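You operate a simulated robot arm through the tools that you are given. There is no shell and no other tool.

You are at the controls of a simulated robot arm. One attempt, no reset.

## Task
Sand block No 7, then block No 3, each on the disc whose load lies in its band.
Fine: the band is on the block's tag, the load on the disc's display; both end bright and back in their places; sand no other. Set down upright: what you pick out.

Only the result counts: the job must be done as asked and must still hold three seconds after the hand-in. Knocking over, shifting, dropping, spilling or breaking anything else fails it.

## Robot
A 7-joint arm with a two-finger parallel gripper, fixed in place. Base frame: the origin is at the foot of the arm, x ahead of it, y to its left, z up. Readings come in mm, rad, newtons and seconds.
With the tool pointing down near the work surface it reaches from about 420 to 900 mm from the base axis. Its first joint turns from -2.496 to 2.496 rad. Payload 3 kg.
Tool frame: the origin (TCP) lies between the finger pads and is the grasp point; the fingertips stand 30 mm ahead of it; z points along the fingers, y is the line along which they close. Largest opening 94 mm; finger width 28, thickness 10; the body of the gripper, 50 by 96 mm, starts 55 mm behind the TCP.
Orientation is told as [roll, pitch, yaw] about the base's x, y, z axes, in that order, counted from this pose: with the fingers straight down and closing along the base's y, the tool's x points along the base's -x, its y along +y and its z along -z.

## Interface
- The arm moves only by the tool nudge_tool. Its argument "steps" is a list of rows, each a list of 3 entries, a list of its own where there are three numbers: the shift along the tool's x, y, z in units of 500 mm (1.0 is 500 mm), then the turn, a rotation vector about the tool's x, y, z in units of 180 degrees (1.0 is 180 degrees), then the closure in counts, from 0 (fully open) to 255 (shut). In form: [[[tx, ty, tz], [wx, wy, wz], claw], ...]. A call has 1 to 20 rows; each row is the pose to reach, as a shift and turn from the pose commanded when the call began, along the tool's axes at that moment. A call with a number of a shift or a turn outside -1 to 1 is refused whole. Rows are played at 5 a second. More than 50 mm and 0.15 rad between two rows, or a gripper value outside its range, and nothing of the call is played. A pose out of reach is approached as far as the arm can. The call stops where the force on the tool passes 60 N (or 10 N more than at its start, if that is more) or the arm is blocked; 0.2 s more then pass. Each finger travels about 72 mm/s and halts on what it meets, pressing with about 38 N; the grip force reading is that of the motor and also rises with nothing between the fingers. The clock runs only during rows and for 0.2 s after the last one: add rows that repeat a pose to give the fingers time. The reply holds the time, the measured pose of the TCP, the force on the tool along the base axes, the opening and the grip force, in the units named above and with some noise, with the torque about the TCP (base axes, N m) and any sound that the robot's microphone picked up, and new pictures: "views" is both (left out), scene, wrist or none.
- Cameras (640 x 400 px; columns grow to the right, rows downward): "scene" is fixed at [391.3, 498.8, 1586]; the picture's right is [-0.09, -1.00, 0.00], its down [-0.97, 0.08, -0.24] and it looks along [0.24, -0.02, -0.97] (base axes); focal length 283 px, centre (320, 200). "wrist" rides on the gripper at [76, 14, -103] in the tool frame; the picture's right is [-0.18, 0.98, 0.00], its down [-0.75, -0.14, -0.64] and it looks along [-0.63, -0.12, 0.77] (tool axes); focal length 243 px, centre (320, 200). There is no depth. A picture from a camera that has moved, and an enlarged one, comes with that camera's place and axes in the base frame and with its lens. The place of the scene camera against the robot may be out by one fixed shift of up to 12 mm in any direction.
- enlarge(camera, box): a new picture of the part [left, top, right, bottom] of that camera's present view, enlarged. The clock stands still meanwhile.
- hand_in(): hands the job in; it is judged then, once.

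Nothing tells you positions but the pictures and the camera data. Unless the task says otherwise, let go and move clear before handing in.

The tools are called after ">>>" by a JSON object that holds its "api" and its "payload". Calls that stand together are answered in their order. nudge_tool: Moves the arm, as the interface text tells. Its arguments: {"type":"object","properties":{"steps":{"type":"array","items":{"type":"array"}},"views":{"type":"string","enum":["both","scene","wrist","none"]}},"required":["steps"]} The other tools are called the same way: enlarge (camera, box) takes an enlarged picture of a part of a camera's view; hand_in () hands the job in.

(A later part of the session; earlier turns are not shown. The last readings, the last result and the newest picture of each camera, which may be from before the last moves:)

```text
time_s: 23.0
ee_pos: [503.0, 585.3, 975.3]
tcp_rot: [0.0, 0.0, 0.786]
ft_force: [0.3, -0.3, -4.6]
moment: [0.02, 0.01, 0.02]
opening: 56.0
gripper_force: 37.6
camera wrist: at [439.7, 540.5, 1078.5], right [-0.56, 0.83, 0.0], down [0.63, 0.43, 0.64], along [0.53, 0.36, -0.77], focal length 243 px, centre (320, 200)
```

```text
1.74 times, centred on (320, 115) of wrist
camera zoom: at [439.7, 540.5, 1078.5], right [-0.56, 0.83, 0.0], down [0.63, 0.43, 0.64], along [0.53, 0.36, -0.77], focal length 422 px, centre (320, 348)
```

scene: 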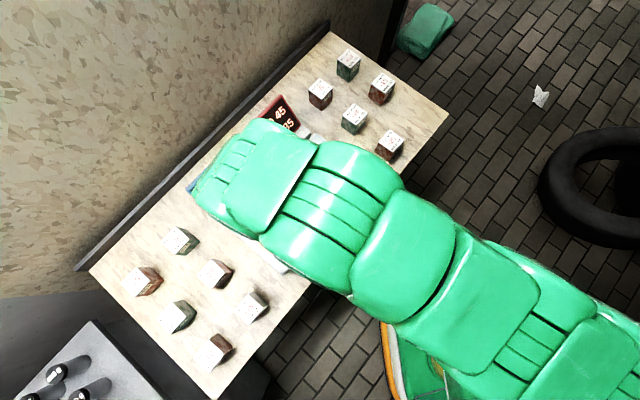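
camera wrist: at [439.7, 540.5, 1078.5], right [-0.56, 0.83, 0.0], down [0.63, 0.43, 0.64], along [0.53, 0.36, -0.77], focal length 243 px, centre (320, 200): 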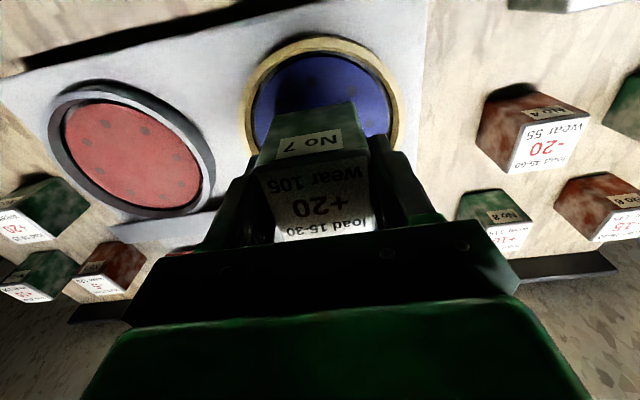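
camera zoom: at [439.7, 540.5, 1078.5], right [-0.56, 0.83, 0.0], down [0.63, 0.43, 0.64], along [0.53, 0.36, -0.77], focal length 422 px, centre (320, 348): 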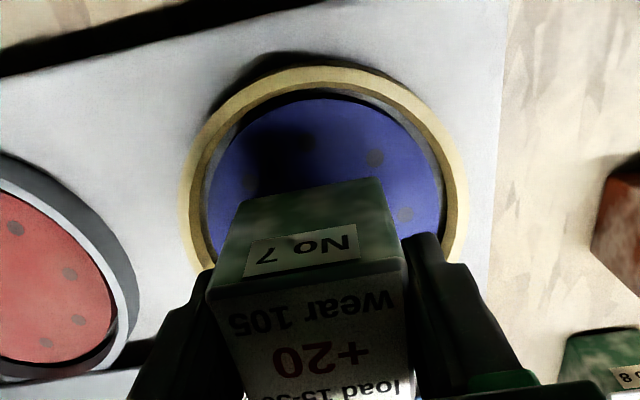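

I refine: the ring centre lies about 8 mm farther from the robot along tool −x. I shift that way and go down slowly toward the disc, watching the force.

>>> {"api": "nudge_tool", "payload": {"steps": [[[-0.008, 0, 0.0], [0, 0, 0], 255], [[-0.016, -0.002, 0.01], [0, 0, 0], 255], [[-0.016, -0.002, 0.025], [0, 0, 0], 255], [[-0.016, -0.002, 0.04], [0, 0, 0], 255], [[-0.016, -0.002, 0.04], [0, 0, 0], 255], [[-0.016, -0.002, 0.04], [0, 0, 0], 255]], "views": "wrist"}}

>>> {"api": "enlarge", "payload": {"camera": "wrist", "box": [200, 0, 440, 230]}}

```text
time_s: 24.4
ee_pos: [508.5, 591.7, 955.9]
tcp_rot: [0.0, 0.0, 0.786]
ft_force: [-0.1, -0.4, -4.4]
moment: [0.01, 0.02, -0.02]
opening: 56.2
gripper_force: 37.9
camera wrist: at [445.5, 546.2, 1058.9], right [-0.56, 0.83, 0.0], down [0.63, 0.43, 0.64], along [0.53, 0.36, -0.77], focal length 243 px, centre (320, 200)
```

wrist: 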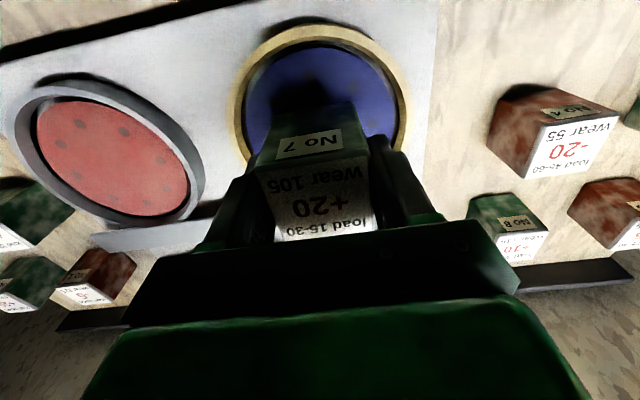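

```text
1.74 times, centred on (320, 115) of wrist
camera zoom: at [445.5, 546.2, 1058.9], right [-0.56, 0.83, 0.0], down [0.63, 0.43, 0.64], along [0.53, 0.36, -0.77], focal length 422 px, centre (320, 348)
```

zoom: 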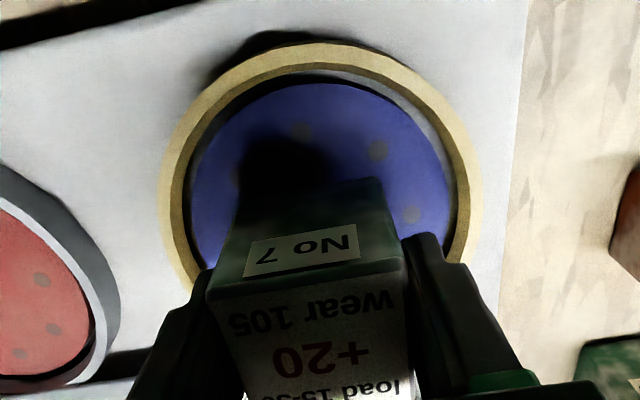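

Centred over the blue disc. I continue down in 2 mm rows.

>>> {"api": "nudge_tool", "payload": {"steps": [[[0, 0, 0.004], [0, 0, 0], 255], [[0, 0, 0.008], [0, 0, 0], 255], [[0, 0, 0.012], [0, 0, 0], 255], [[0, 0, 0.016], [0, 0, 0], 255], [[0, 0, 0.02], [0, 0, 0], 255], [[0, 0, 0.02], [0, 0, 0], 255]], "views": "none"}}

```text
time_s: 25.8
ee_pos: [508.5, 591.6, 944.9]
tcp_rot: [-0.001, 0.0, 0.785]
ft_force: [0.1, -0.2, -3.8]
moment: [0.0, 0.03, -0.03]
opening: 56.2
gripper_force: 37.9
```

No contact yet at 945. I continue by another 6 mm.

>>> {"api": "nudge_tool", "payload": {"steps": [[[0, 0, 0.003], [0, 0, 0], 255], [[0, 0, 0.006], [0, 0, 0], 255], [[0, 0, 0.009], [0, 0, 0], 255], [[0, 0, 0.012], [0, 0, 0], 255], [[0, 0, 0.012], [0, 0, 0], 255]], "views": "none"}}

```text
time_s: 27.0
ee_pos: [506.6, 590.3, 938.5]
tcp_rot: [-0.001, 0.0, 0.786]
ft_force: [0.6, 0.0, -3.7]
moment: [0.0, 0.01, 0.01]
opening: 56.2
gripper_force: 37.6
```

>>> {"api": "nudge_tool", "payload": {"steps": [[[0, 0, 0.002], [0, 0, 0], 255], [[0, 0, 0.004], [0, 0, 0], 255], [[0, 0, 0.006], [0, 0, 0], 255], [[0, 0, 0.008], [0, 0, 0], 255], [[0, 0, 0.008], [0, 0, 0], 255]], "views": "wrist"}}

>>> {"api": "enlarge", "payload": {"camera": "wrist", "box": [200, 0, 440, 230]}}

```text
time_s: 28.2
ee_pos: [506.8, 591.4, 934.3]
tcp_rot: [0.001, -0.001, 0.785]
ft_force: [-0.3, 0.7, -3.9]
moment: [-0.02, -0.03, 0.0]
opening: 56.2
gripper_force: 37.7
camera wrist: at [444.7, 546.3, 1038.1], right [-0.56, 0.83, 0.0], down [0.63, 0.43, 0.64], along [0.53, 0.36, -0.77], focal length 243 px, centre (320, 200)
```

wrist: 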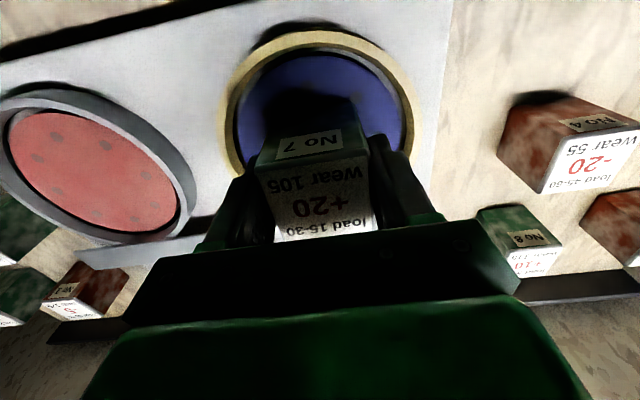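

```text
1.74 times, centred on (320, 115) of wrist
camera zoom: at [444.7, 546.3, 1038.1], right [-0.56, 0.83, 0.0], down [0.63, 0.43, 0.64], along [0.53, 0.36, -0.77], focal length 422 px, centre (320, 348)
```

zoom: 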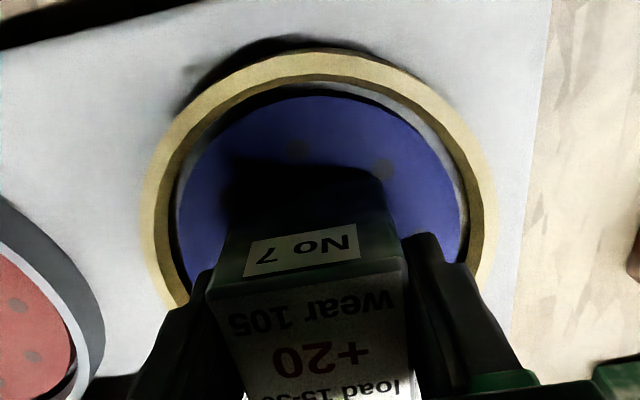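

Still no contact at 935; the block's shadow is closing in. I continue down.

>>> {"api": "nudge_tool", "payload": {"steps": [[[0, 0, 0.002], [0, 0, 0], 255], [[0, 0, 0.004], [0, 0, 0], 255], [[0, 0, 0.006], [0, 0, 0], 255], [[0, 0, 0.008], [0, 0, 0], 255], [[0, 0, 0.01], [0, 0, 0], 255], [[0, 0, 0.01], [0, 0, 0], 255]], "views": "none"}}

```text
time_s: 29.6
ee_pos: [508.0, 591.7, 932.9]
tcp_rot: [0.0, -0.004, 0.785]
ft_force: [1.1, -5.3, 28.5]
moment: [0.06, -0.08, -0.01]
opening: 56.2
gripper_force: 37.9
```

Contact: about 32 N of push with the TCP at 933. I look at the block and the picture without advancing the clock.

>>> {"api": "enlarge", "payload": {"camera": "wrist", "box": [200, 0, 440, 230]}}

>>> {"api": "enlarge", "payload": {"camera": "scene", "box": [150, 60, 390, 280]}}

```text
1.74 times, centred on (320, 115) of wrist
camera zoom: at [445.2, 546.5, 1033.8], right [-0.56, 0.83, 0.0], down [0.63, 0.43, 0.64], along [0.53, 0.36, -0.76], focal length 422 px, centre (320, 348)
```

zoom: 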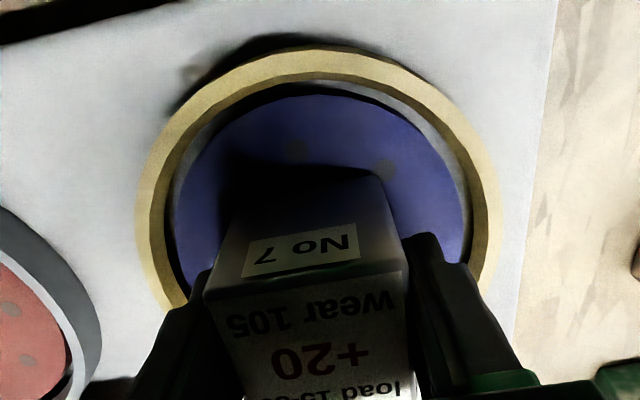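

```text
1.82 times, centred on (270, 170) of scene
camera zoom: at [391.3, 498.8, 1586.0], right [-0.09, -1.0, 0.0], down [-0.97, 0.08, -0.24], along [0.24, -0.02, -0.97], focal length 515 px, centre (411, 254)
```

zoom: 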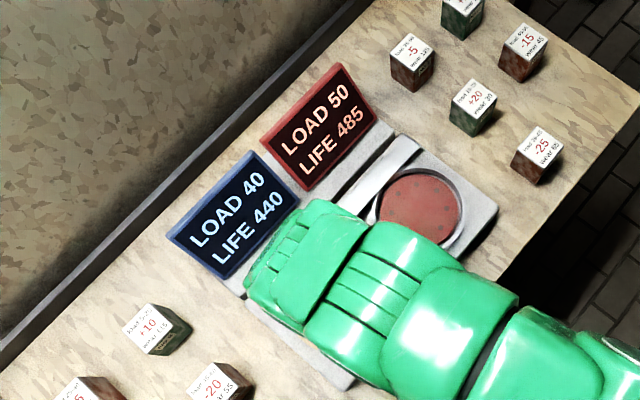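

The displays read blue 40 / life 440 and red 50, and No 7 has turned bright metal: done in one press. I lift it straight off.

>>> {"api": "nudge_tool", "payload": {"steps": [[[0, 0, -0.01], [0, 0, 0], 255], [[0, 0, -0.04], [0, 0, 0], 255], [[0, 0, -0.1], [0, 0, 0], 255], [[0, 0, -0.18], [0, 0, 0], 255], [[0, 0, -0.26], [0, 0, 0], 255], [[0, 0, -0.3], [0, 0, 0], 255], [[0, 0, -0.3], [0, 0, 0], 255]], "views": "both"}}

>>> {"api": "enlarge", "payload": {"camera": "wrist", "box": [200, 20, 440, 230]}}

>>> {"api": "enlarge", "payload": {"camera": "scene", "box": [150, 60, 390, 280]}}

```text
time_s: 31.2
ee_pos: [510.5, 590.8, 1078.8]
tcp_rot: [-0.002, 0.002, 0.785]
ft_force: [0.3, 0.1, -3.4]
moment: [0.02, -0.02, 0.0]
opening: 56.0
gripper_force: 37.5
camera wrist: at [446.9, 546.7, 1182.1], right [-0.56, 0.83, 0.0], down [0.63, 0.43, 0.64], along [0.53, 0.36, -0.77], focal length 243 px, centre (320, 200)
```

scene: 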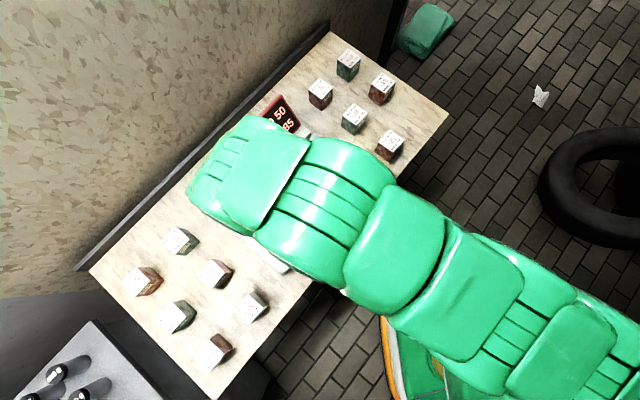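
wrist: 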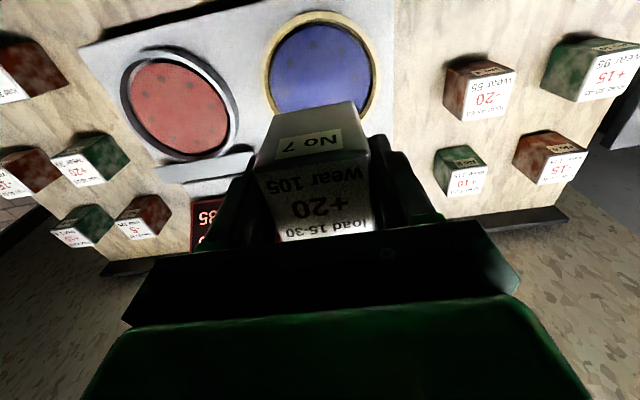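

```text
1.90 times, centred on (320, 125) of wrist
camera zoom: at [446.9, 546.7, 1182.1], right [-0.56, 0.83, 0.0], down [0.63, 0.43, 0.64], along [0.53, 0.36, -0.77], focal length 462 px, centre (320, 343)
```

zoom: 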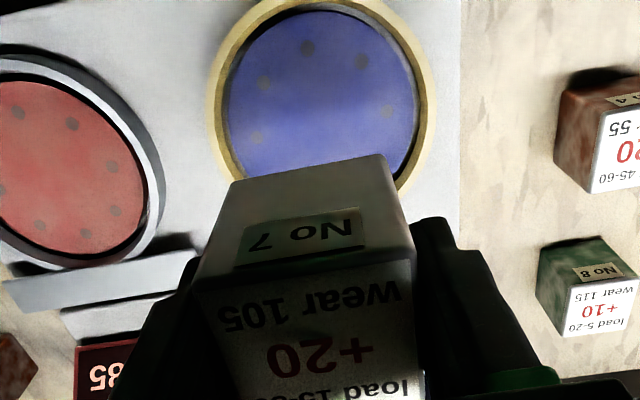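

```text
1.82 times, centred on (270, 170) of scene
camera zoom: at [391.3, 498.8, 1586.0], right [-0.09, -1.0, 0.0], down [-0.97, 0.08, -0.24], along [0.24, -0.02, -0.97], focal length 515 px, centre (411, 254)
```

zoom: 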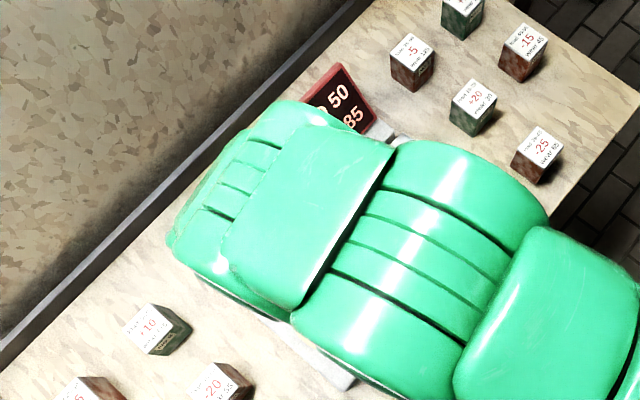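

No 7 is bright. I carry it back to above its own place.

>>> {"api": "nudge_tool", "payload": {"steps": [[[0.012, -0.083, 0], [0, 0, 0], 255], [[0.024, -0.166, 0], [0, 0, 0], 255], [[0.036, -0.249, 0], [0, 0, 0], 255], [[0.048, -0.333, 0], [0, 0, 0], 255], [[0.06, -0.416, 0], [0, 0, 0], 255], [[0.073, -0.499, 0], [0, 0, 0], 255], [[0.085, -0.582, 0], [0, 0, 0], 255], [[0.097, -0.665, 0], [0, 0, 0], 255], [[0.109, -0.748, 0], [0, 0, 0], 255], [[0.121, -0.832, 0], [0, 0, 0], 255], [[0.133, -0.915, 0], [0, 0, 0], 255], [[0.145, -0.9978, 0], [0, 0, 0], 255], [[0.145, -0.9978, 0], [0, 0, 0], 255], [[0.145, -0.9978, 0], [0, 0, 0], 255], [[0.145, -0.9978, 0], [0, 0, 0], 255]], "views": "wrist"}}

```text
time_s: 34.4
ee_pos: [809.6, 186.1, 1079.3]
tcp_rot: [0.001, -0.001, 0.786]
ft_force: [0.0, -0.3, -3.8]
moment: [0.02, 0.01, 0.01]
opening: 56.4
gripper_force: 38.1
camera wrist: at [746.0, 141.7, 1183.1], right [-0.56, 0.83, 0.0], down [0.63, 0.43, 0.64], along [0.53, 0.36, -0.77], focal length 243 px, centre (320, 200)
```

wrist: 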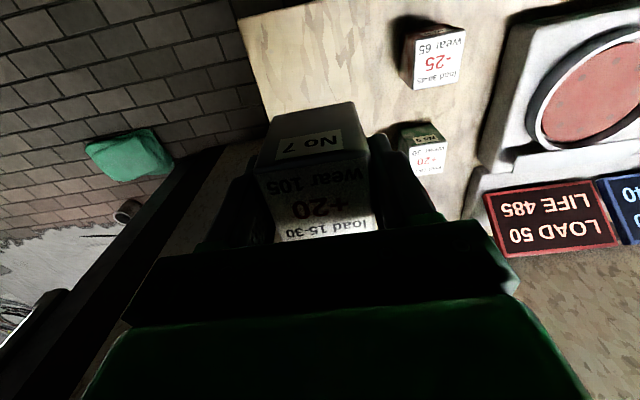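

The background matches the lifting picture, so I am over the old place. I lower it, slowly at the end.

>>> {"api": "nudge_tool", "payload": {"steps": [[[0, 0, 0.08], [0, 0, 0], 255], [[0, 0, 0.16], [0, 0, 0], 255], [[0, 0, 0.24], [0, 0, 0], 255], [[0, 0, 0.31], [0, 0, 0], 255], [[0, 0, 0.37], [0, 0, 0], 255], [[0, 0, 0.395], [0, 0, 0], 255], [[0, 0, 0.405], [0, 0, 0], 255], [[0, 0, 0.41], [0, 0, 0], 255], [[0, 0, 0.41], [0, 0, 0], 255], [[0, 0, 0.41], [0, 0, 0], 255]], "views": "wrist"}}

>>> {"api": "enlarge", "payload": {"camera": "wrist", "box": [220, 60, 420, 240]}}

```text
time_s: 36.6
ee_pos: [809.6, 187.0, 874.8]
tcp_rot: [0.0, 0.001, 0.784]
ft_force: [0.2, -0.7, -4.2]
moment: [0.01, 0.01, -0.02]
opening: 56.4
gripper_force: 37.6
camera wrist: at [746.5, 142.5, 978.3], right [-0.56, 0.83, 0.0], down [0.63, 0.43, 0.64], along [0.53, 0.36, -0.77], focal length 243 px, centre (320, 200)
```

wrist: 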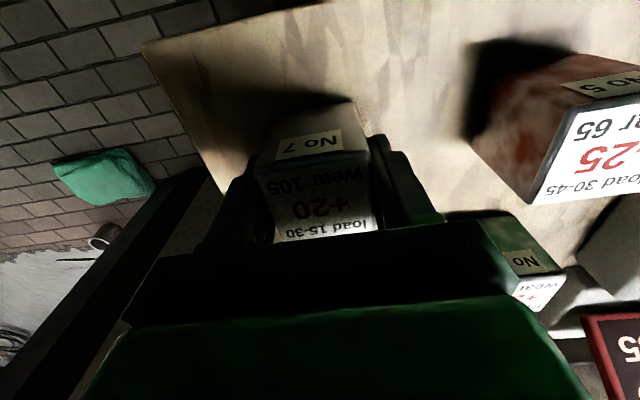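

```text
2.22 times, centred on (320, 150) of wrist
camera zoom: at [746.5, 142.5, 978.3], right [-0.56, 0.83, 0.0], down [0.63, 0.43, 0.64], along [0.53, 0.36, -0.77], focal length 539 px, centre (320, 311)
```

zoom: 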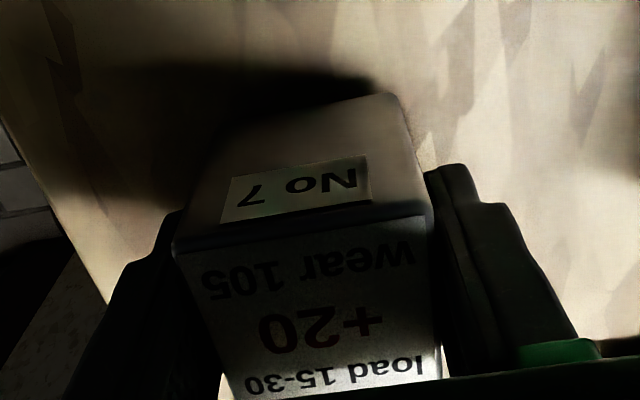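

The block has slid up about 2 mm in the grip from the press. I lower in 1 mm rows until I feel the table.

>>> {"api": "nudge_tool", "payload": {"steps": [[[0, 0, 0.002], [0, 0, 0], 255], [[0, 0, 0.004], [0, 0, 0], 255], [[0, 0, 0.006], [0, 0, 0], 255], [[0, 0, 0.006], [0, 0, 0], 255]], "views": "none"}}

```text
time_s: 37.6
ee_pos: [809.3, 187.3, 872.1]
tcp_rot: [0.0, -0.001, 0.786]
ft_force: [-0.8, 0.5, -4.3]
moment: [0.02, 0.02, 0.0]
opening: 56.1
gripper_force: 37.7
```

>>> {"api": "nudge_tool", "payload": {"steps": [[[0, 0, 0.002], [0, 0, 0], 255], [[0, 0, 0.003], [0, 0, 0], 255], [[0, 0, 0.003], [0, 0, 0], 255]], "views": "none"}}

```text
time_s: 38.4
ee_pos: [810.3, 187.2, 871.5]
tcp_rot: [0.0, 0.001, 0.785]
ft_force: [-0.4, -0.6, -4.0]
moment: [-0.02, -0.02, 0.01]
opening: 56.3
gripper_force: 38.3
```

>>> {"api": "nudge_tool", "payload": {"steps": [[[0, 0, 0.001], [0, 0, 0], 255], [[0, 0, 0.002], [0, 0, 0], 255], [[0, 0, 0.002], [0, 0, 0], 255]], "views": "none"}}

```text
time_s: 39.2
ee_pos: [809.8, 186.7, 868.8]
tcp_rot: [0.001, 0.0, 0.786]
ft_force: [-0.6, -0.6, -3.9]
moment: [0.01, -0.01, -0.02]
opening: 56.0
gripper_force: 38.1
```

>>> {"api": "nudge_tool", "payload": {"steps": [[[0, 0, 0.001], [0, 0, 0], 255], [[0, 0, 0.002], [0, 0, 0], 255], [[0, 0, 0.002], [0, 0, 0], 255]], "views": "wrist"}}

>>> {"api": "enlarge", "payload": {"camera": "wrist", "box": [220, 60, 420, 240]}}

```text
time_s: 40.0
ee_pos: [809.7, 187.4, 869.4]
tcp_rot: [0.001, -0.001, 0.785]
ft_force: [1.2, 3.2, 5.0]
moment: [0.42, -0.16, -0.02]
opening: 56.4
gripper_force: 37.6
camera wrist: at [746.4, 142.3, 972.0], right [-0.56, 0.83, 0.0], down [0.63, 0.43, 0.64], along [0.53, 0.36, -0.77], focal length 243 px, centre (320, 200)
```

wrist: 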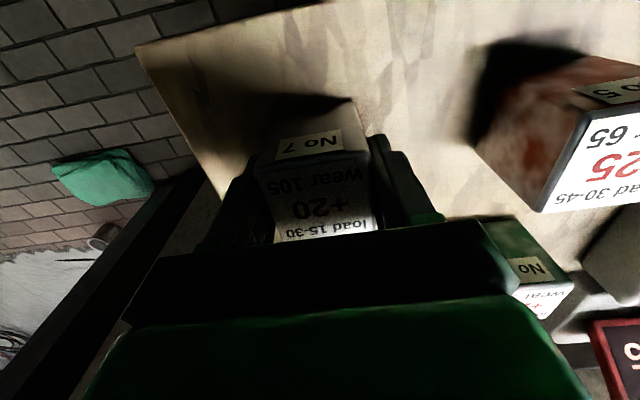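

```text
2.22 times, centred on (320, 150) of wrist
camera zoom: at [746.4, 142.3, 972.0], right [-0.56, 0.83, 0.0], down [0.63, 0.43, 0.64], along [0.53, 0.36, -0.77], focal length 539 px, centre (320, 311)
```

zoom: 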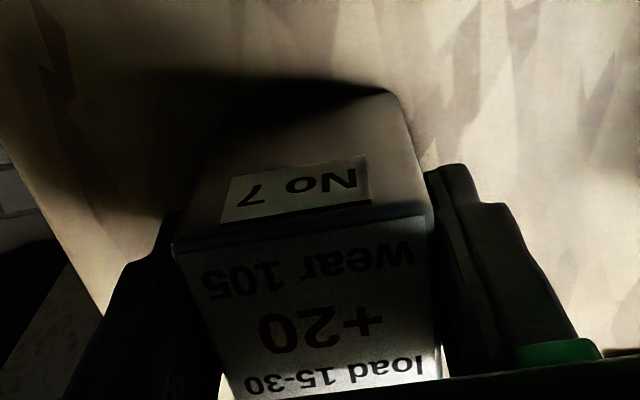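

The table is felt (about 9 N). I open the fingers, wait, then rise straight up.

>>> {"api": "nudge_tool", "payload": {"steps": [[[0, 0, 0.0008], [0, 0, 0], 255], [[0, 0, 0.0008], [0, 0, 0], 60], [[0, 0, 0.0008], [0, 0, 0], 0], [[0, 0, 0.0008], [0, 0, 0], 0], [[0, 0, 0.0008], [0, 0, 0], 0], [[0, 0, 0.0008], [0, 0, 0], 0]], "views": "wrist"}}

>>> {"api": "enlarge", "payload": {"camera": "wrist", "box": [220, 60, 420, 240]}}

```text
time_s: 41.4
ee_pos: [809.8, 187.3, 869.3]
tcp_rot: [0.0, -0.001, 0.784]
ft_force: [-0.9, -0.1, -0.2]
moment: [0.01, 0.04, -0.02]
opening: 93.9
gripper_force: 0.0
camera wrist: at [746.4, 142.1, 971.2], right [-0.56, 0.83, 0.0], down [0.63, 0.43, 0.64], along [0.53, 0.36, -0.77], focal length 243 px, centre (320, 200)
```

wrist: 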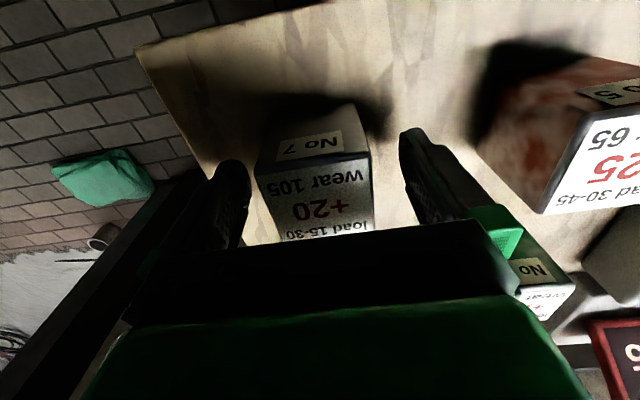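

```text
2.22 times, centred on (320, 150) of wrist
camera zoom: at [746.4, 142.1, 971.2], right [-0.56, 0.83, 0.0], down [0.63, 0.43, 0.64], along [0.53, 0.36, -0.77], focal length 539 px, centre (320, 311)
```

zoom: 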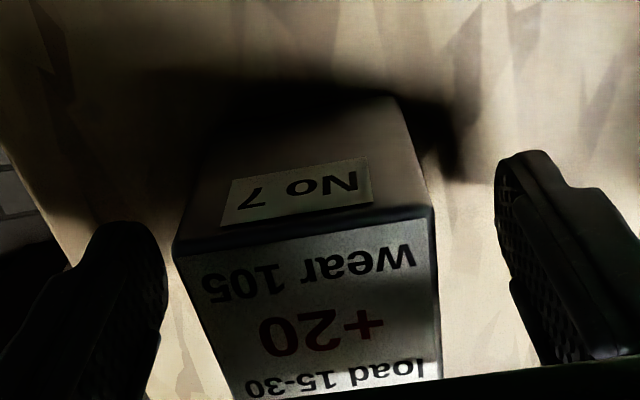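

No 7 stands upright in its old place, released. I rise straight up, then take a look.

>>> {"api": "nudge_tool", "payload": {"steps": [[[0, 0, -0.03], [0, 0, 0], 0], [[0, 0, -0.1], [0, 0, 0], 0], [[0, 0, -0.18], [0, 0, 0], 0], [[0, 0, -0.26], [0, 0, 0], 0], [[0, 0, -0.34], [0, 0, 0], 0], [[0, 0, -0.424], [0, 0, 0], 0], [[0, 0, -0.424], [0, 0, 0], 0], [[0, 0, -0.424], [0, 0, 0], 0]], "views": "both"}}

>>> {"api": "enlarge", "payload": {"camera": "scene", "box": [290, 30, 450, 170]}}

>>> {"api": "enlarge", "payload": {"camera": "scene", "box": [170, 80, 370, 280]}}

>>> {"api": "enlarge", "payload": {"camera": "wrist", "box": [230, 0, 430, 200]}}

```text
time_s: 43.2
ee_pos: [810.0, 189.2, 1077.1]
tcp_rot: [0.0, 0.0, 0.786]
ft_force: [0.5, 1.0, -0.6]
moment: [0.01, 0.01, 0.01]
opening: 94.2
gripper_force: 0.1
camera wrist: at [746.4, 144.3, 1180.9], right [-0.56, 0.83, 0.0], down [0.63, 0.43, 0.64], along [0.53, 0.36, -0.77], focal length 243 px, centre (320, 200)
```

scene: 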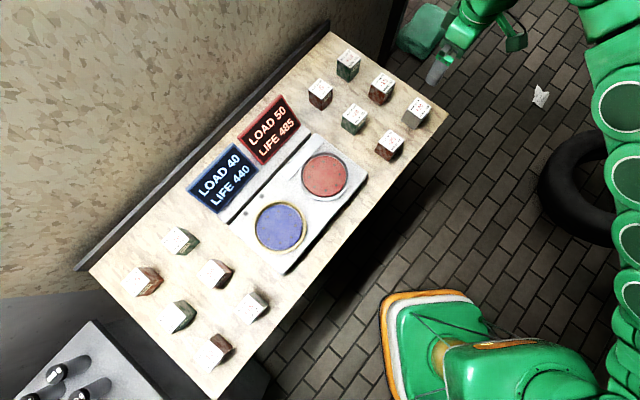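
wrist: 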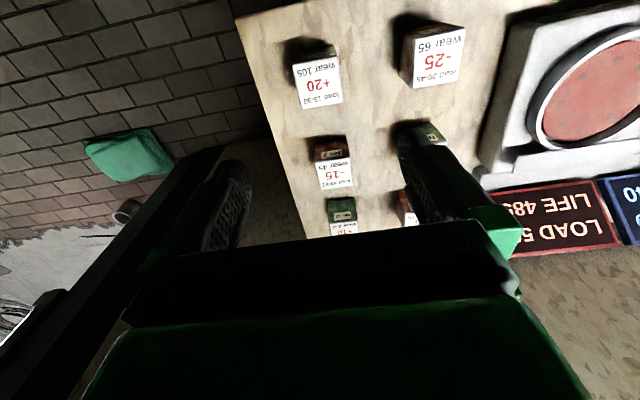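

```text
2.86 times, centred on (370, 100) of scene
camera zoom: at [391.3, 498.8, 1586.0], right [-0.09, -1.0, 0.0], down [-0.97, 0.08, -0.24], along [0.24, -0.02, -0.97], focal length 809 px, centre (177, 486)
```

zoom: 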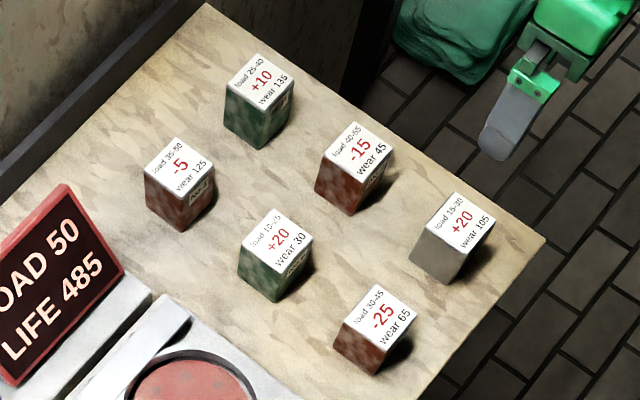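

```text
2.00 times, centred on (270, 180) of scene
camera zoom: at [391.3, 498.8, 1586.0], right [-0.09, -1.0, 0.0], down [-0.97, 0.08, -0.24], along [0.24, -0.02, -0.97], focal length 566 px, centre (420, 240)
```

zoom: 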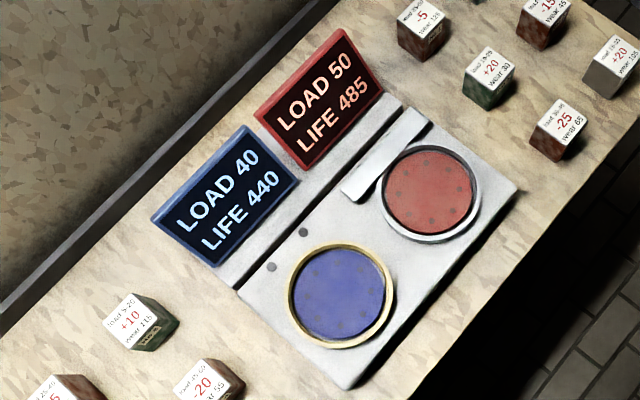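

```text
2.00 times, centred on (330, 100) of wrist
camera zoom: at [746.4, 144.3, 1180.9], right [-0.56, 0.83, 0.0], down [0.63, 0.43, 0.64], along [0.53, 0.36, -0.77], focal length 485 px, centre (300, 400)
```

zoom: 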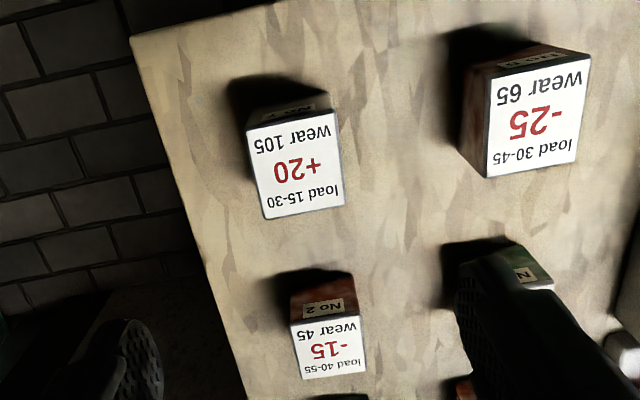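

No 7 is back exactly where it was, bright, and red now reads 50. Next I travel to No 3 at the near-left corner, about (229, 764).

>>> {"api": "nudge_tool", "payload": {"steps": [[[0, 0.08, 0], [0, 0, 0], 0], [[0, 0.163, 0], [0, 0, 0], 0], [[0.001, 0.245, 0], [0, 0, 0], 0], [[0.001, 0.327, 0], [0, 0, 0], 0], [[0.001, 0.409, 0], [0, 0, 0], 0], [[0.001, 0.49, 0], [0, 0, 0], 0], [[0.002, 0.572, 0], [0, 0, 0], 0], [[0.002, 0.654, 0], [0, 0, 0], 0], [[0.002, 0.736, 0], [0, 0, 0], 0], [[0.002, 0.8175, 0], [0, 0, 0], 0], [[0.002, 0.8175, 0], [0, 0, 0], 0]], "views": "none"}}

>>> {"api": "nudge_tool", "payload": {"steps": [[[0, 0.08, 0], [0, 0, 0], 0], [[0, 0.163, 0], [0, 0, 0], 0], [[0.001, 0.245, 0], [0, 0, 0], 0], [[0.001, 0.327, 0], [0, 0, 0], 0], [[0.001, 0.409, 0], [0, 0, 0], 0], [[0.001, 0.49, 0], [0, 0, 0], 0], [[0.002, 0.572, 0], [0, 0, 0], 0], [[0.002, 0.654, 0], [0, 0, 0], 0], [[0.002, 0.736, 0], [0, 0, 0], 0], [[0.002, 0.8175, 0], [0, 0, 0], 0], [[0.002, 0.8175, 0], [0, 0, 0], 0], [[0.002, 0.8175, 0], [0, 0, 0], 0], [[0.002, 0.8175, 0], [0, 0, 0], 0]], "views": "both"}}

>>> {"api": "enlarge", "payload": {"camera": "wrist", "box": [220, 0, 420, 200]}}

```text
time_s: 45.6
ee_pos: [520.7, 474.7, 1079.3]
tcp_rot: [-0.001, 0.001, 0.787]
ft_force: [-0.8, 0.6, -0.2]
moment: [-0.02, 0.0, -0.01]
opening: 94.0
gripper_force: 0.1
```

```text
time_s: 48.4
ee_pos: [230.7, 763.6, 1079.1]
tcp_rot: [0.001, -0.001, 0.784]
ft_force: [0.5, -0.5, -0.2]
moment: [-0.05, 0.02, -0.02]
opening: 93.8
gripper_force: 0.0
camera wrist: at [166.5, 718.7, 1182.4], right [-0.56, 0.83, 0.0], down [0.63, 0.43, 0.64], along [0.53, 0.36, -0.77], focal length 243 px, centre (320, 200)
```

scene: 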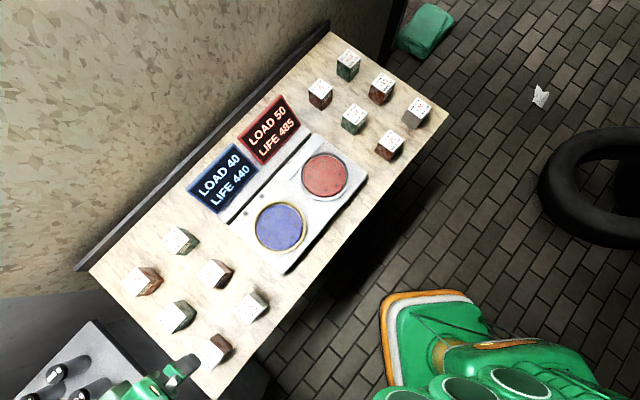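
wrist: 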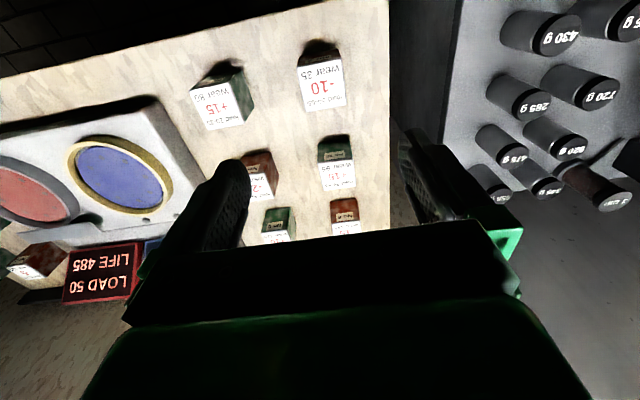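

```text
2.00 times, centred on (320, 100) of wrist
camera zoom: at [166.5, 718.7, 1182.4], right [-0.56, 0.83, 0.0], down [0.63, 0.43, 0.64], along [0.53, 0.36, -0.77], focal length 485 px, centre (320, 400)
```

zoom: 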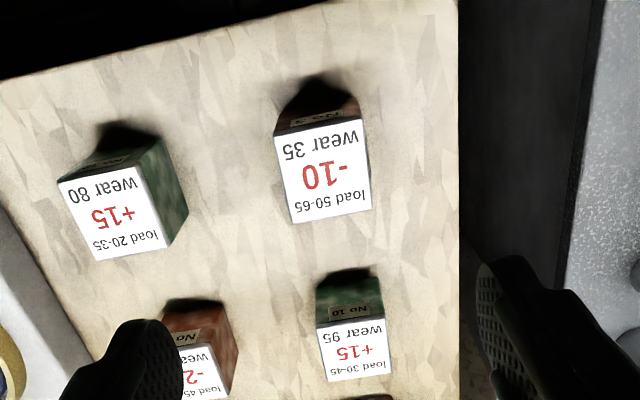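

No 3 is below, aligned within a degree, about (−3, +2) mm off in the tool frame. I correct and descend to a closer look.

>>> {"api": "nudge_tool", "payload": {"steps": [[[-0.0068, 0.0042, 0.05], [0, 0, 0], 0], [[-0.0068, 0.0042, 0.12], [0, 0, 0], 0], [[-0.0068, 0.0042, 0.2], [0, 0, 0], 0], [[-0.0068, 0.0042, 0.26], [0, 0, 0], 0], [[-0.0068, 0.0042, 0.28], [0, 0, 0], 0], [[-0.0068, 0.0042, 0.28], [0, 0, 0], 0], [[-0.0068, 0.0042, 0.28], [0, 0, 0], 0]], "views": "wrist"}}

>>> {"api": "enlarge", "payload": {"camera": "wrist", "box": [220, 20, 420, 200]}}

```text
time_s: 50.0
ee_pos: [231.9, 767.2, 939.9]
tcp_rot: [0.002, 0.0, 0.786]
ft_force: [0.2, 1.2, -0.5]
moment: [0.02, 0.02, -0.02]
opening: 94.1
gripper_force: 0.1
camera wrist: at [167.8, 722.3, 1043.5], right [-0.56, 0.83, 0.0], down [0.63, 0.43, 0.64], along [0.53, 0.36, -0.77], focal length 243 px, centre (320, 200)
```

wrist: 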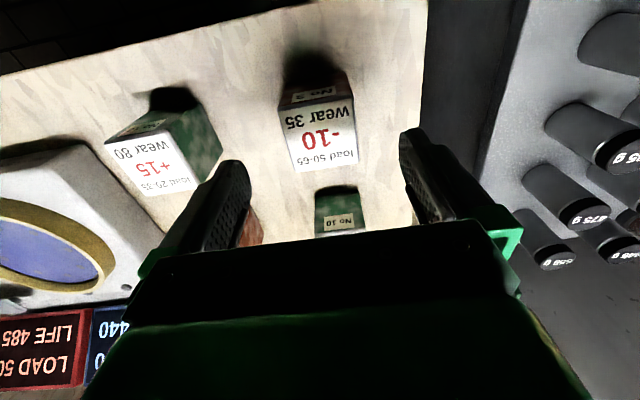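

```text
2.22 times, centred on (320, 110) of wrist
camera zoom: at [167.8, 722.3, 1043.5], right [-0.56, 0.83, 0.0], down [0.63, 0.43, 0.64], along [0.53, 0.36, -0.77], focal length 539 px, centre (320, 400)
```

zoom: 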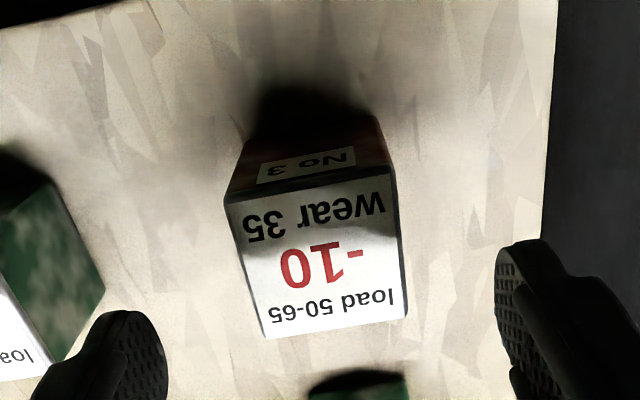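

No 3 is centred under the gripper. I descend around it with open fingers.

>>> {"api": "nudge_tool", "payload": {"steps": [[[0, 0, 0.04], [0, 0, 0], 0], [[0, 0, 0.08], [0, 0, 0], 0], [[0, 0, 0.11], [0, 0, 0], 0], [[0, 0, 0.132], [0, 0, 0], 0], [[0, 0, 0.142], [0, 0, 0], 0], [[0, 0, 0.142], [0, 0, 0], 0], [[0, 0, 0.142], [0, 0, 0], 0]], "views": "wrist"}}

>>> {"api": "enlarge", "payload": {"camera": "wrist", "box": [220, 60, 420, 240]}}

```text
time_s: 51.6
ee_pos: [229.4, 766.9, 869.0]
tcp_rot: [0.001, 0.001, 0.783]
ft_force: [-0.2, 0.4, 0.4]
moment: [-0.04, -0.02, 0.02]
opening: 93.9
gripper_force: 0.1
camera wrist: at [167.5, 722.2, 971.7], right [-0.56, 0.83, 0.0], down [0.63, 0.43, 0.64], along [0.53, 0.36, -0.77], focal length 243 px, centre (320, 200)
```

wrist: 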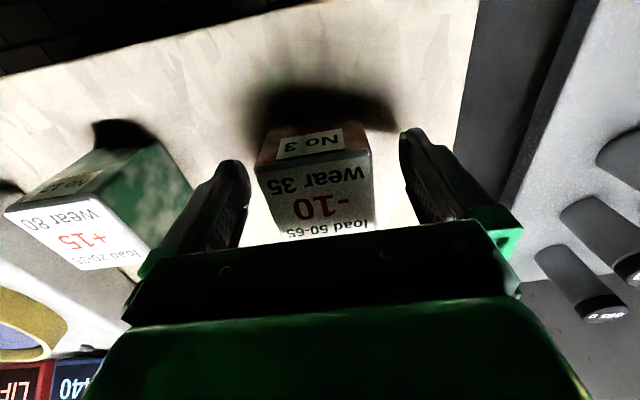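

```text
2.22 times, centred on (320, 150) of wrist
camera zoom: at [167.5, 722.2, 971.7], right [-0.56, 0.83, 0.0], down [0.63, 0.43, 0.64], along [0.53, 0.36, -0.77], focal length 539 px, centre (320, 311)
```

zoom: 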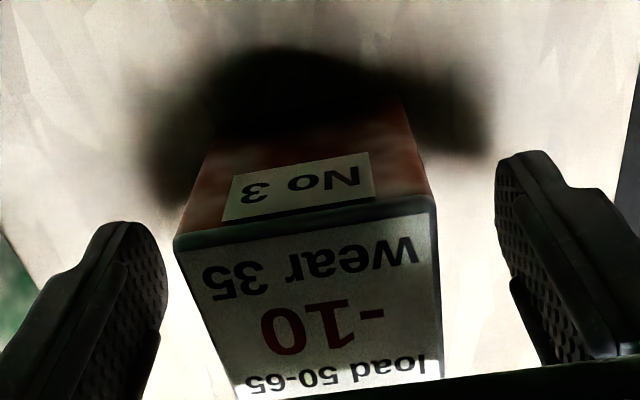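

No 3 sits well between the fingers (under 1 mm off). I close on it.

>>> {"api": "nudge_tool", "payload": {"steps": [[[0, 0.0015, 0], [0, 0, 0], 0], [[0, 0.0015, 0], [0, 0, 0], 100], [[0, 0.0015, 0], [0, 0, 0], 255], [[0, 0.0015, 0], [0, 0, 0], 255], [[0, 0.0015, 0], [0, 0, 0], 255], [[0, 0.0015, 0], [0, 0, 0], 255], [[0, 0.0015, 0], [0, 0, 0], 255]], "views": "wrist"}}

>>> {"api": "enlarge", "payload": {"camera": "wrist", "box": [220, 60, 420, 240]}}

```text
time_s: 53.2
ee_pos: [230.4, 768.0, 869.3]
tcp_rot: [0.0, -0.001, 0.785]
ft_force: [1.0, 0.4, 0.1]
moment: [0.08, -0.01, -0.01]
opening: 56.6
gripper_force: 38.3
camera wrist: at [166.9, 723.0, 971.7], right [-0.56, 0.83, 0.0], down [0.63, 0.43, 0.64], along [0.53, 0.36, -0.77], focal length 243 px, centre (320, 200)
```

wrist: 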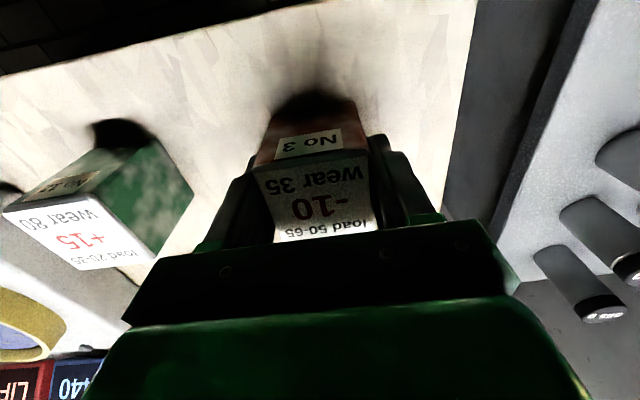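

```text
2.22 times, centred on (320, 150) of wrist
camera zoom: at [166.9, 723.0, 971.7], right [-0.56, 0.83, 0.0], down [0.63, 0.43, 0.64], along [0.53, 0.36, -0.77], focal length 539 px, centre (320, 311)
```

zoom: 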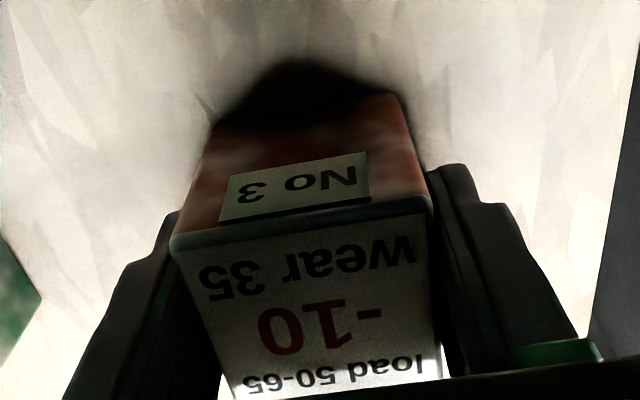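

No 3 is gripped. I lift it straight up and then carry it to above the red disc at about (630, 468).

>>> {"api": "nudge_tool", "payload": {"steps": [[[0, 0, -0.02], [0, 0, 0], 255], [[0, 0, -0.08], [0, 0, 0], 255], [[0, 0, -0.16], [0, 0, 0], 255], [[0, 0, -0.25], [0, 0, 0], 255], [[0, 0, -0.34], [0, 0, 0], 255], [[0, 0, -0.422], [0, 0, 0], 255], [[0, 0, -0.422], [0, 0, 0], 255], [[0, 0, -0.422], [0, 0, 0], 255]], "views": "wrist"}}

>>> {"api": "nudge_tool", "payload": {"steps": [[[-0.0117, -0.0826, 0], [0, 0, 0], 255], [[-0.0234, -0.1652, 0], [0, 0, 0], 255], [[-0.0351, -0.2479, 0], [0, 0, 0], 255], [[-0.0468, -0.3305, 0], [0, 0, 0], 255], [[-0.0585, -0.4131, 0], [0, 0, 0], 255], [[-0.0702, -0.4958, 0], [0, 0, 0], 255], [[-0.0819, -0.5784, 0], [0, 0, 0], 255], [[-0.0936, -0.661, 0], [0, 0, 0], 255], [[-0.1053, -0.7436, 0], [0, 0, 0], 255], [[-0.117, -0.8263, 0], [0, 0, 0], 255], [[-0.1287, -0.9089, 0], [0, 0, 0], 255], [[-0.1404, -0.9915, 0], [0, 0, 0], 255], [[-0.1404, -0.9915, 0], [0, 0, 0], 255], [[-0.1404, -0.9915, 0], [0, 0, 0], 255], [[-0.1404, -0.9915, 0], [0, 0, 0], 255]], "views": "both"}}

>>> {"api": "enlarge", "payload": {"camera": "wrist", "box": [200, 0, 440, 230]}}

```text
time_s: 55.0
ee_pos: [229.5, 769.3, 1079.8]
tcp_rot: [0.0, 0.0, 0.784]
ft_force: [0.2, 0.6, -4.4]
moment: [0.0, 0.01, 0.03]
opening: 56.1
gripper_force: 37.8
camera wrist: at [167.5, 723.9, 1183.6], right [-0.56, 0.83, 0.0], down [0.63, 0.43, 0.64], along [0.53, 0.36, -0.77], focal length 243 px, centre (320, 200)
```

wrist: 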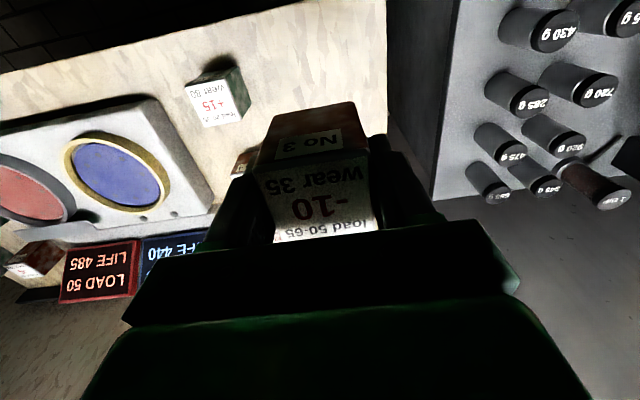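

```text
time_s: 58.2
ee_pos: [631.8, 466.1, 1080.0]
tcp_rot: [0.0, 0.001, 0.786]
ft_force: [-0.3, -0.4, -3.6]
moment: [0.01, -0.03, 0.0]
opening: 55.8
gripper_force: 38.2
camera wrist: at [568.6, 421.1, 1183.4], right [-0.56, 0.83, 0.0], down [0.63, 0.43, 0.64], along [0.53, 0.36, -0.77], focal length 243 px, centre (320, 200)
```

scene: 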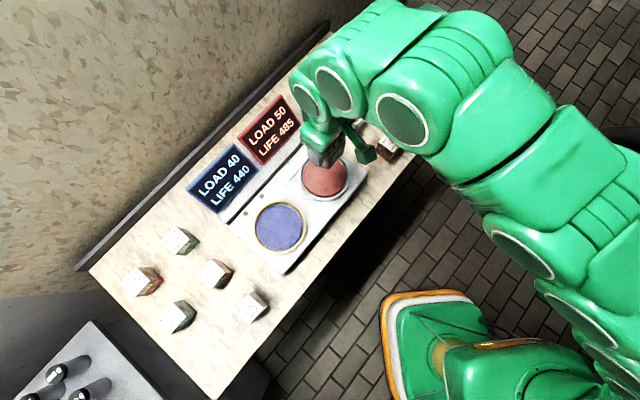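
wrist: 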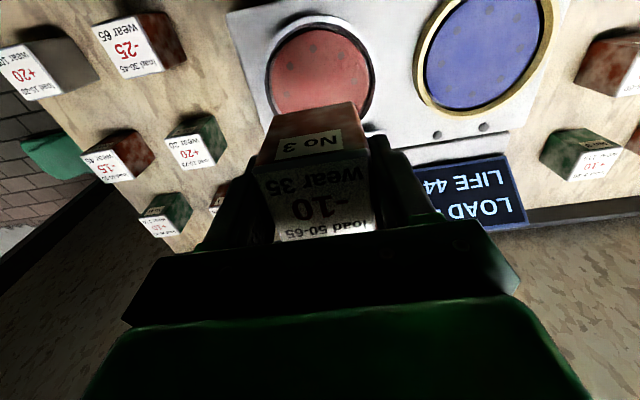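

```text
1.74 times, centred on (320, 115) of wrist
camera zoom: at [568.6, 421.1, 1183.4], right [-0.56, 0.83, 0.0], down [0.63, 0.43, 0.64], along [0.53, 0.36, -0.77], focal length 422 px, centre (320, 348)
```

zoom: 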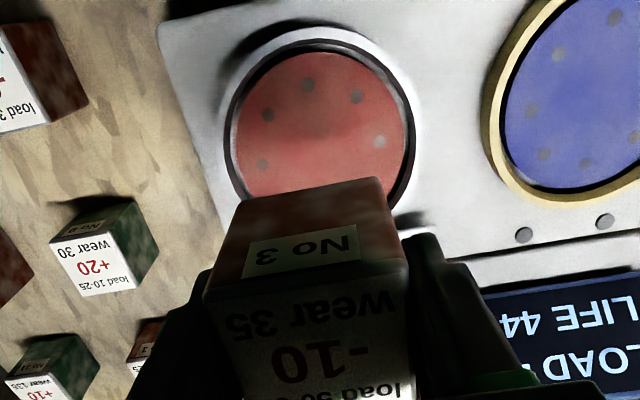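

No 3 is over the red disc (load 50, in band 50–65), well centred. I descend partway and check again.

>>> {"api": "nudge_tool", "payload": {"steps": [[[-0.006, 0, 0.05], [0, 0, 0], 255], [[-0.006, 0, 0.11], [0, 0, 0], 255], [[-0.006, 0, 0.17], [0, 0, 0], 255], [[-0.006, 0, 0.22], [0, 0, 0], 255], [[-0.006, 0, 0.24], [0, 0, 0], 255], [[-0.006, 0, 0.24], [0, 0, 0], 255], [[-0.006, 0, 0.24], [0, 0, 0], 255]], "views": "both"}}

>>> {"api": "enlarge", "payload": {"camera": "wrist", "box": [200, 0, 440, 230]}}

>>> {"api": "enlarge", "payload": {"camera": "scene", "box": [200, 80, 400, 240]}}

```text
time_s: 59.8
ee_pos: [632.8, 468.0, 959.1]
tcp_rot: [0.0, 0.0, 0.786]
ft_force: [0.5, 0.1, -4.9]
moment: [0.01, -0.01, 0.04]
opening: 56.4
gripper_force: 37.9
camera wrist: at [569.6, 423.4, 1062.8], right [-0.56, 0.83, 0.0], down [0.63, 0.43, 0.64], along [0.53, 0.36, -0.77], focal length 243 px, centre (320, 200)
```

scene: 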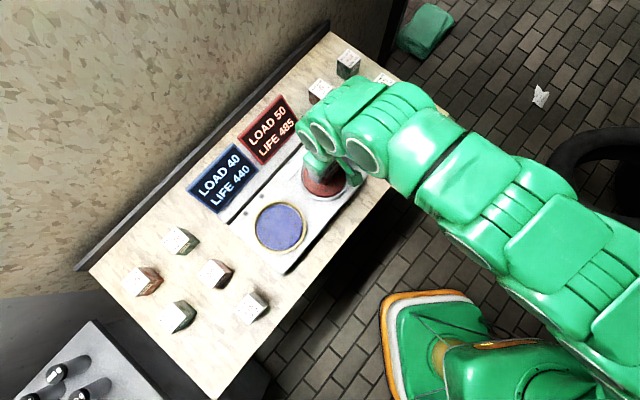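
wrist: 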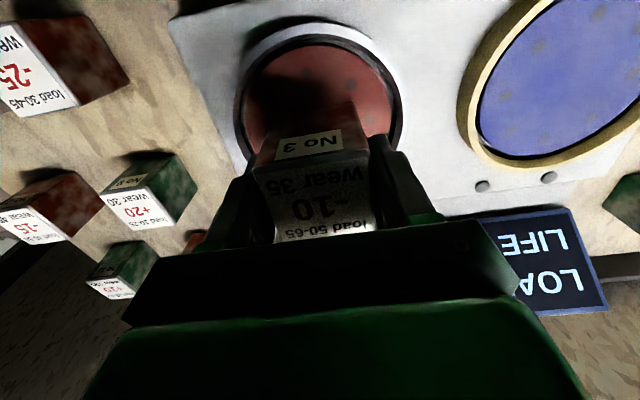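

```text
1.74 times, centred on (320, 115) of wrist
camera zoom: at [569.6, 423.4, 1062.8], right [-0.56, 0.83, 0.0], down [0.63, 0.43, 0.64], along [0.53, 0.36, -0.77], focal length 422 px, centre (320, 348)
```

zoom: 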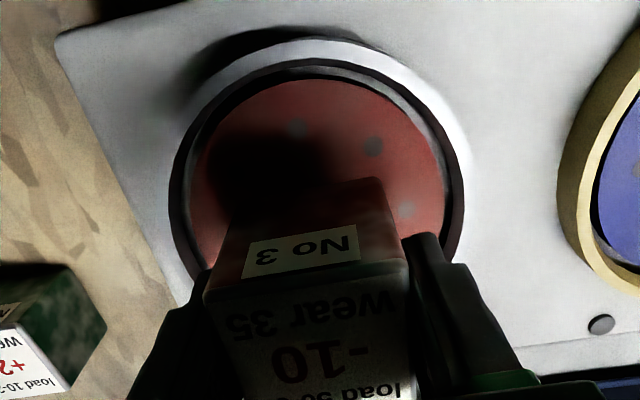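

```text
2.50 times, centred on (300, 160) of scene
camera zoom: at [391.3, 498.8, 1586.0], right [-0.09, -1.0, 0.0], down [-0.97, 0.08, -0.24], along [0.24, -0.02, -0.97], focal length 708 px, centre (370, 300)
```

zoom: 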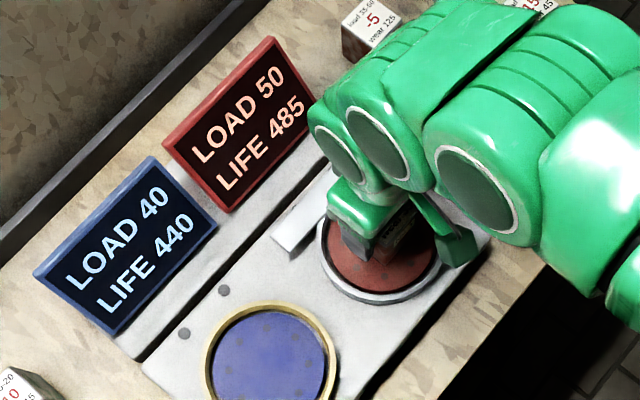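

Well centred on the red disc; the bar behind it is low and clear. I go down toward contact.

>>> {"api": "nudge_tool", "payload": {"steps": [[[0, 0, 0.01], [0, 0, 0], 255], [[0, 0, 0.02], [0, 0, 0], 255], [[0, 0, 0.03], [0, 0, 0], 255], [[0, 0, 0.04], [0, 0, 0], 255], [[0, 0, 0.046], [0, 0, 0], 255], [[0, 0, 0.05], [0, 0, 0], 255], [[0, 0, 0.05], [0, 0, 0], 255]], "views": "wrist"}}

>>> {"api": "enlarge", "payload": {"camera": "wrist", "box": [200, 0, 440, 230]}}

>>> {"api": "enlarge", "payload": {"camera": "scene", "box": [200, 80, 400, 240]}}

```text
time_s: 61.4
ee_pos: [633.8, 469.8, 935.1]
tcp_rot: [0.001, 0.0, 0.785]
ft_force: [-0.5, 0.1, -3.7]
moment: [-0.01, 0.0, 0.03]
opening: 56.4
gripper_force: 37.7
camera wrist: at [569.8, 425.0, 1038.4], right [-0.56, 0.83, 0.0], down [0.63, 0.43, 0.64], along [0.53, 0.36, -0.77], focal length 243 px, centre (320, 200)
```

wrist: 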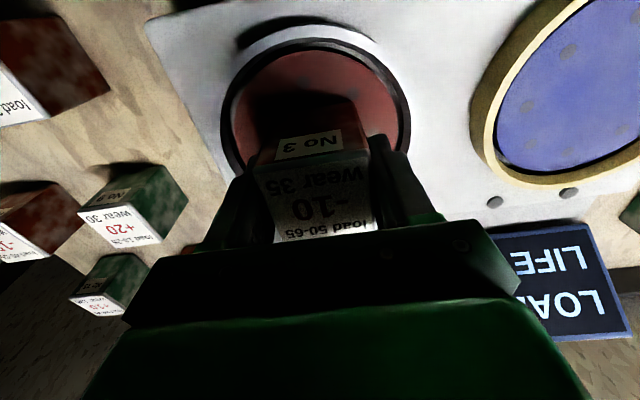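

```text
1.74 times, centred on (320, 115) of wrist
camera zoom: at [569.8, 425.0, 1038.4], right [-0.56, 0.83, 0.0], down [0.63, 0.43, 0.64], along [0.53, 0.36, -0.77], focal length 422 px, centre (320, 348)
```

zoom: 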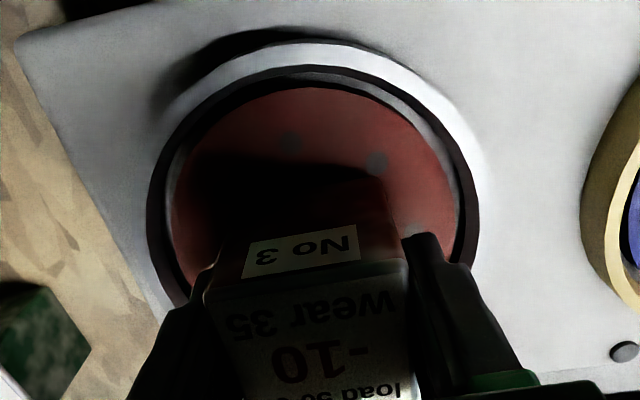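

```text
2.50 times, centred on (300, 160) of scene
camera zoom: at [391.3, 498.8, 1586.0], right [-0.09, -1.0, 0.0], down [-0.97, 0.08, -0.24], along [0.24, -0.02, -0.97], focal length 708 px, centre (370, 300)
```

zoom: 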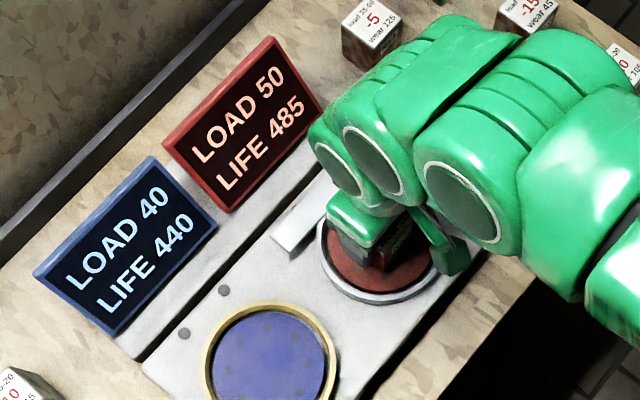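

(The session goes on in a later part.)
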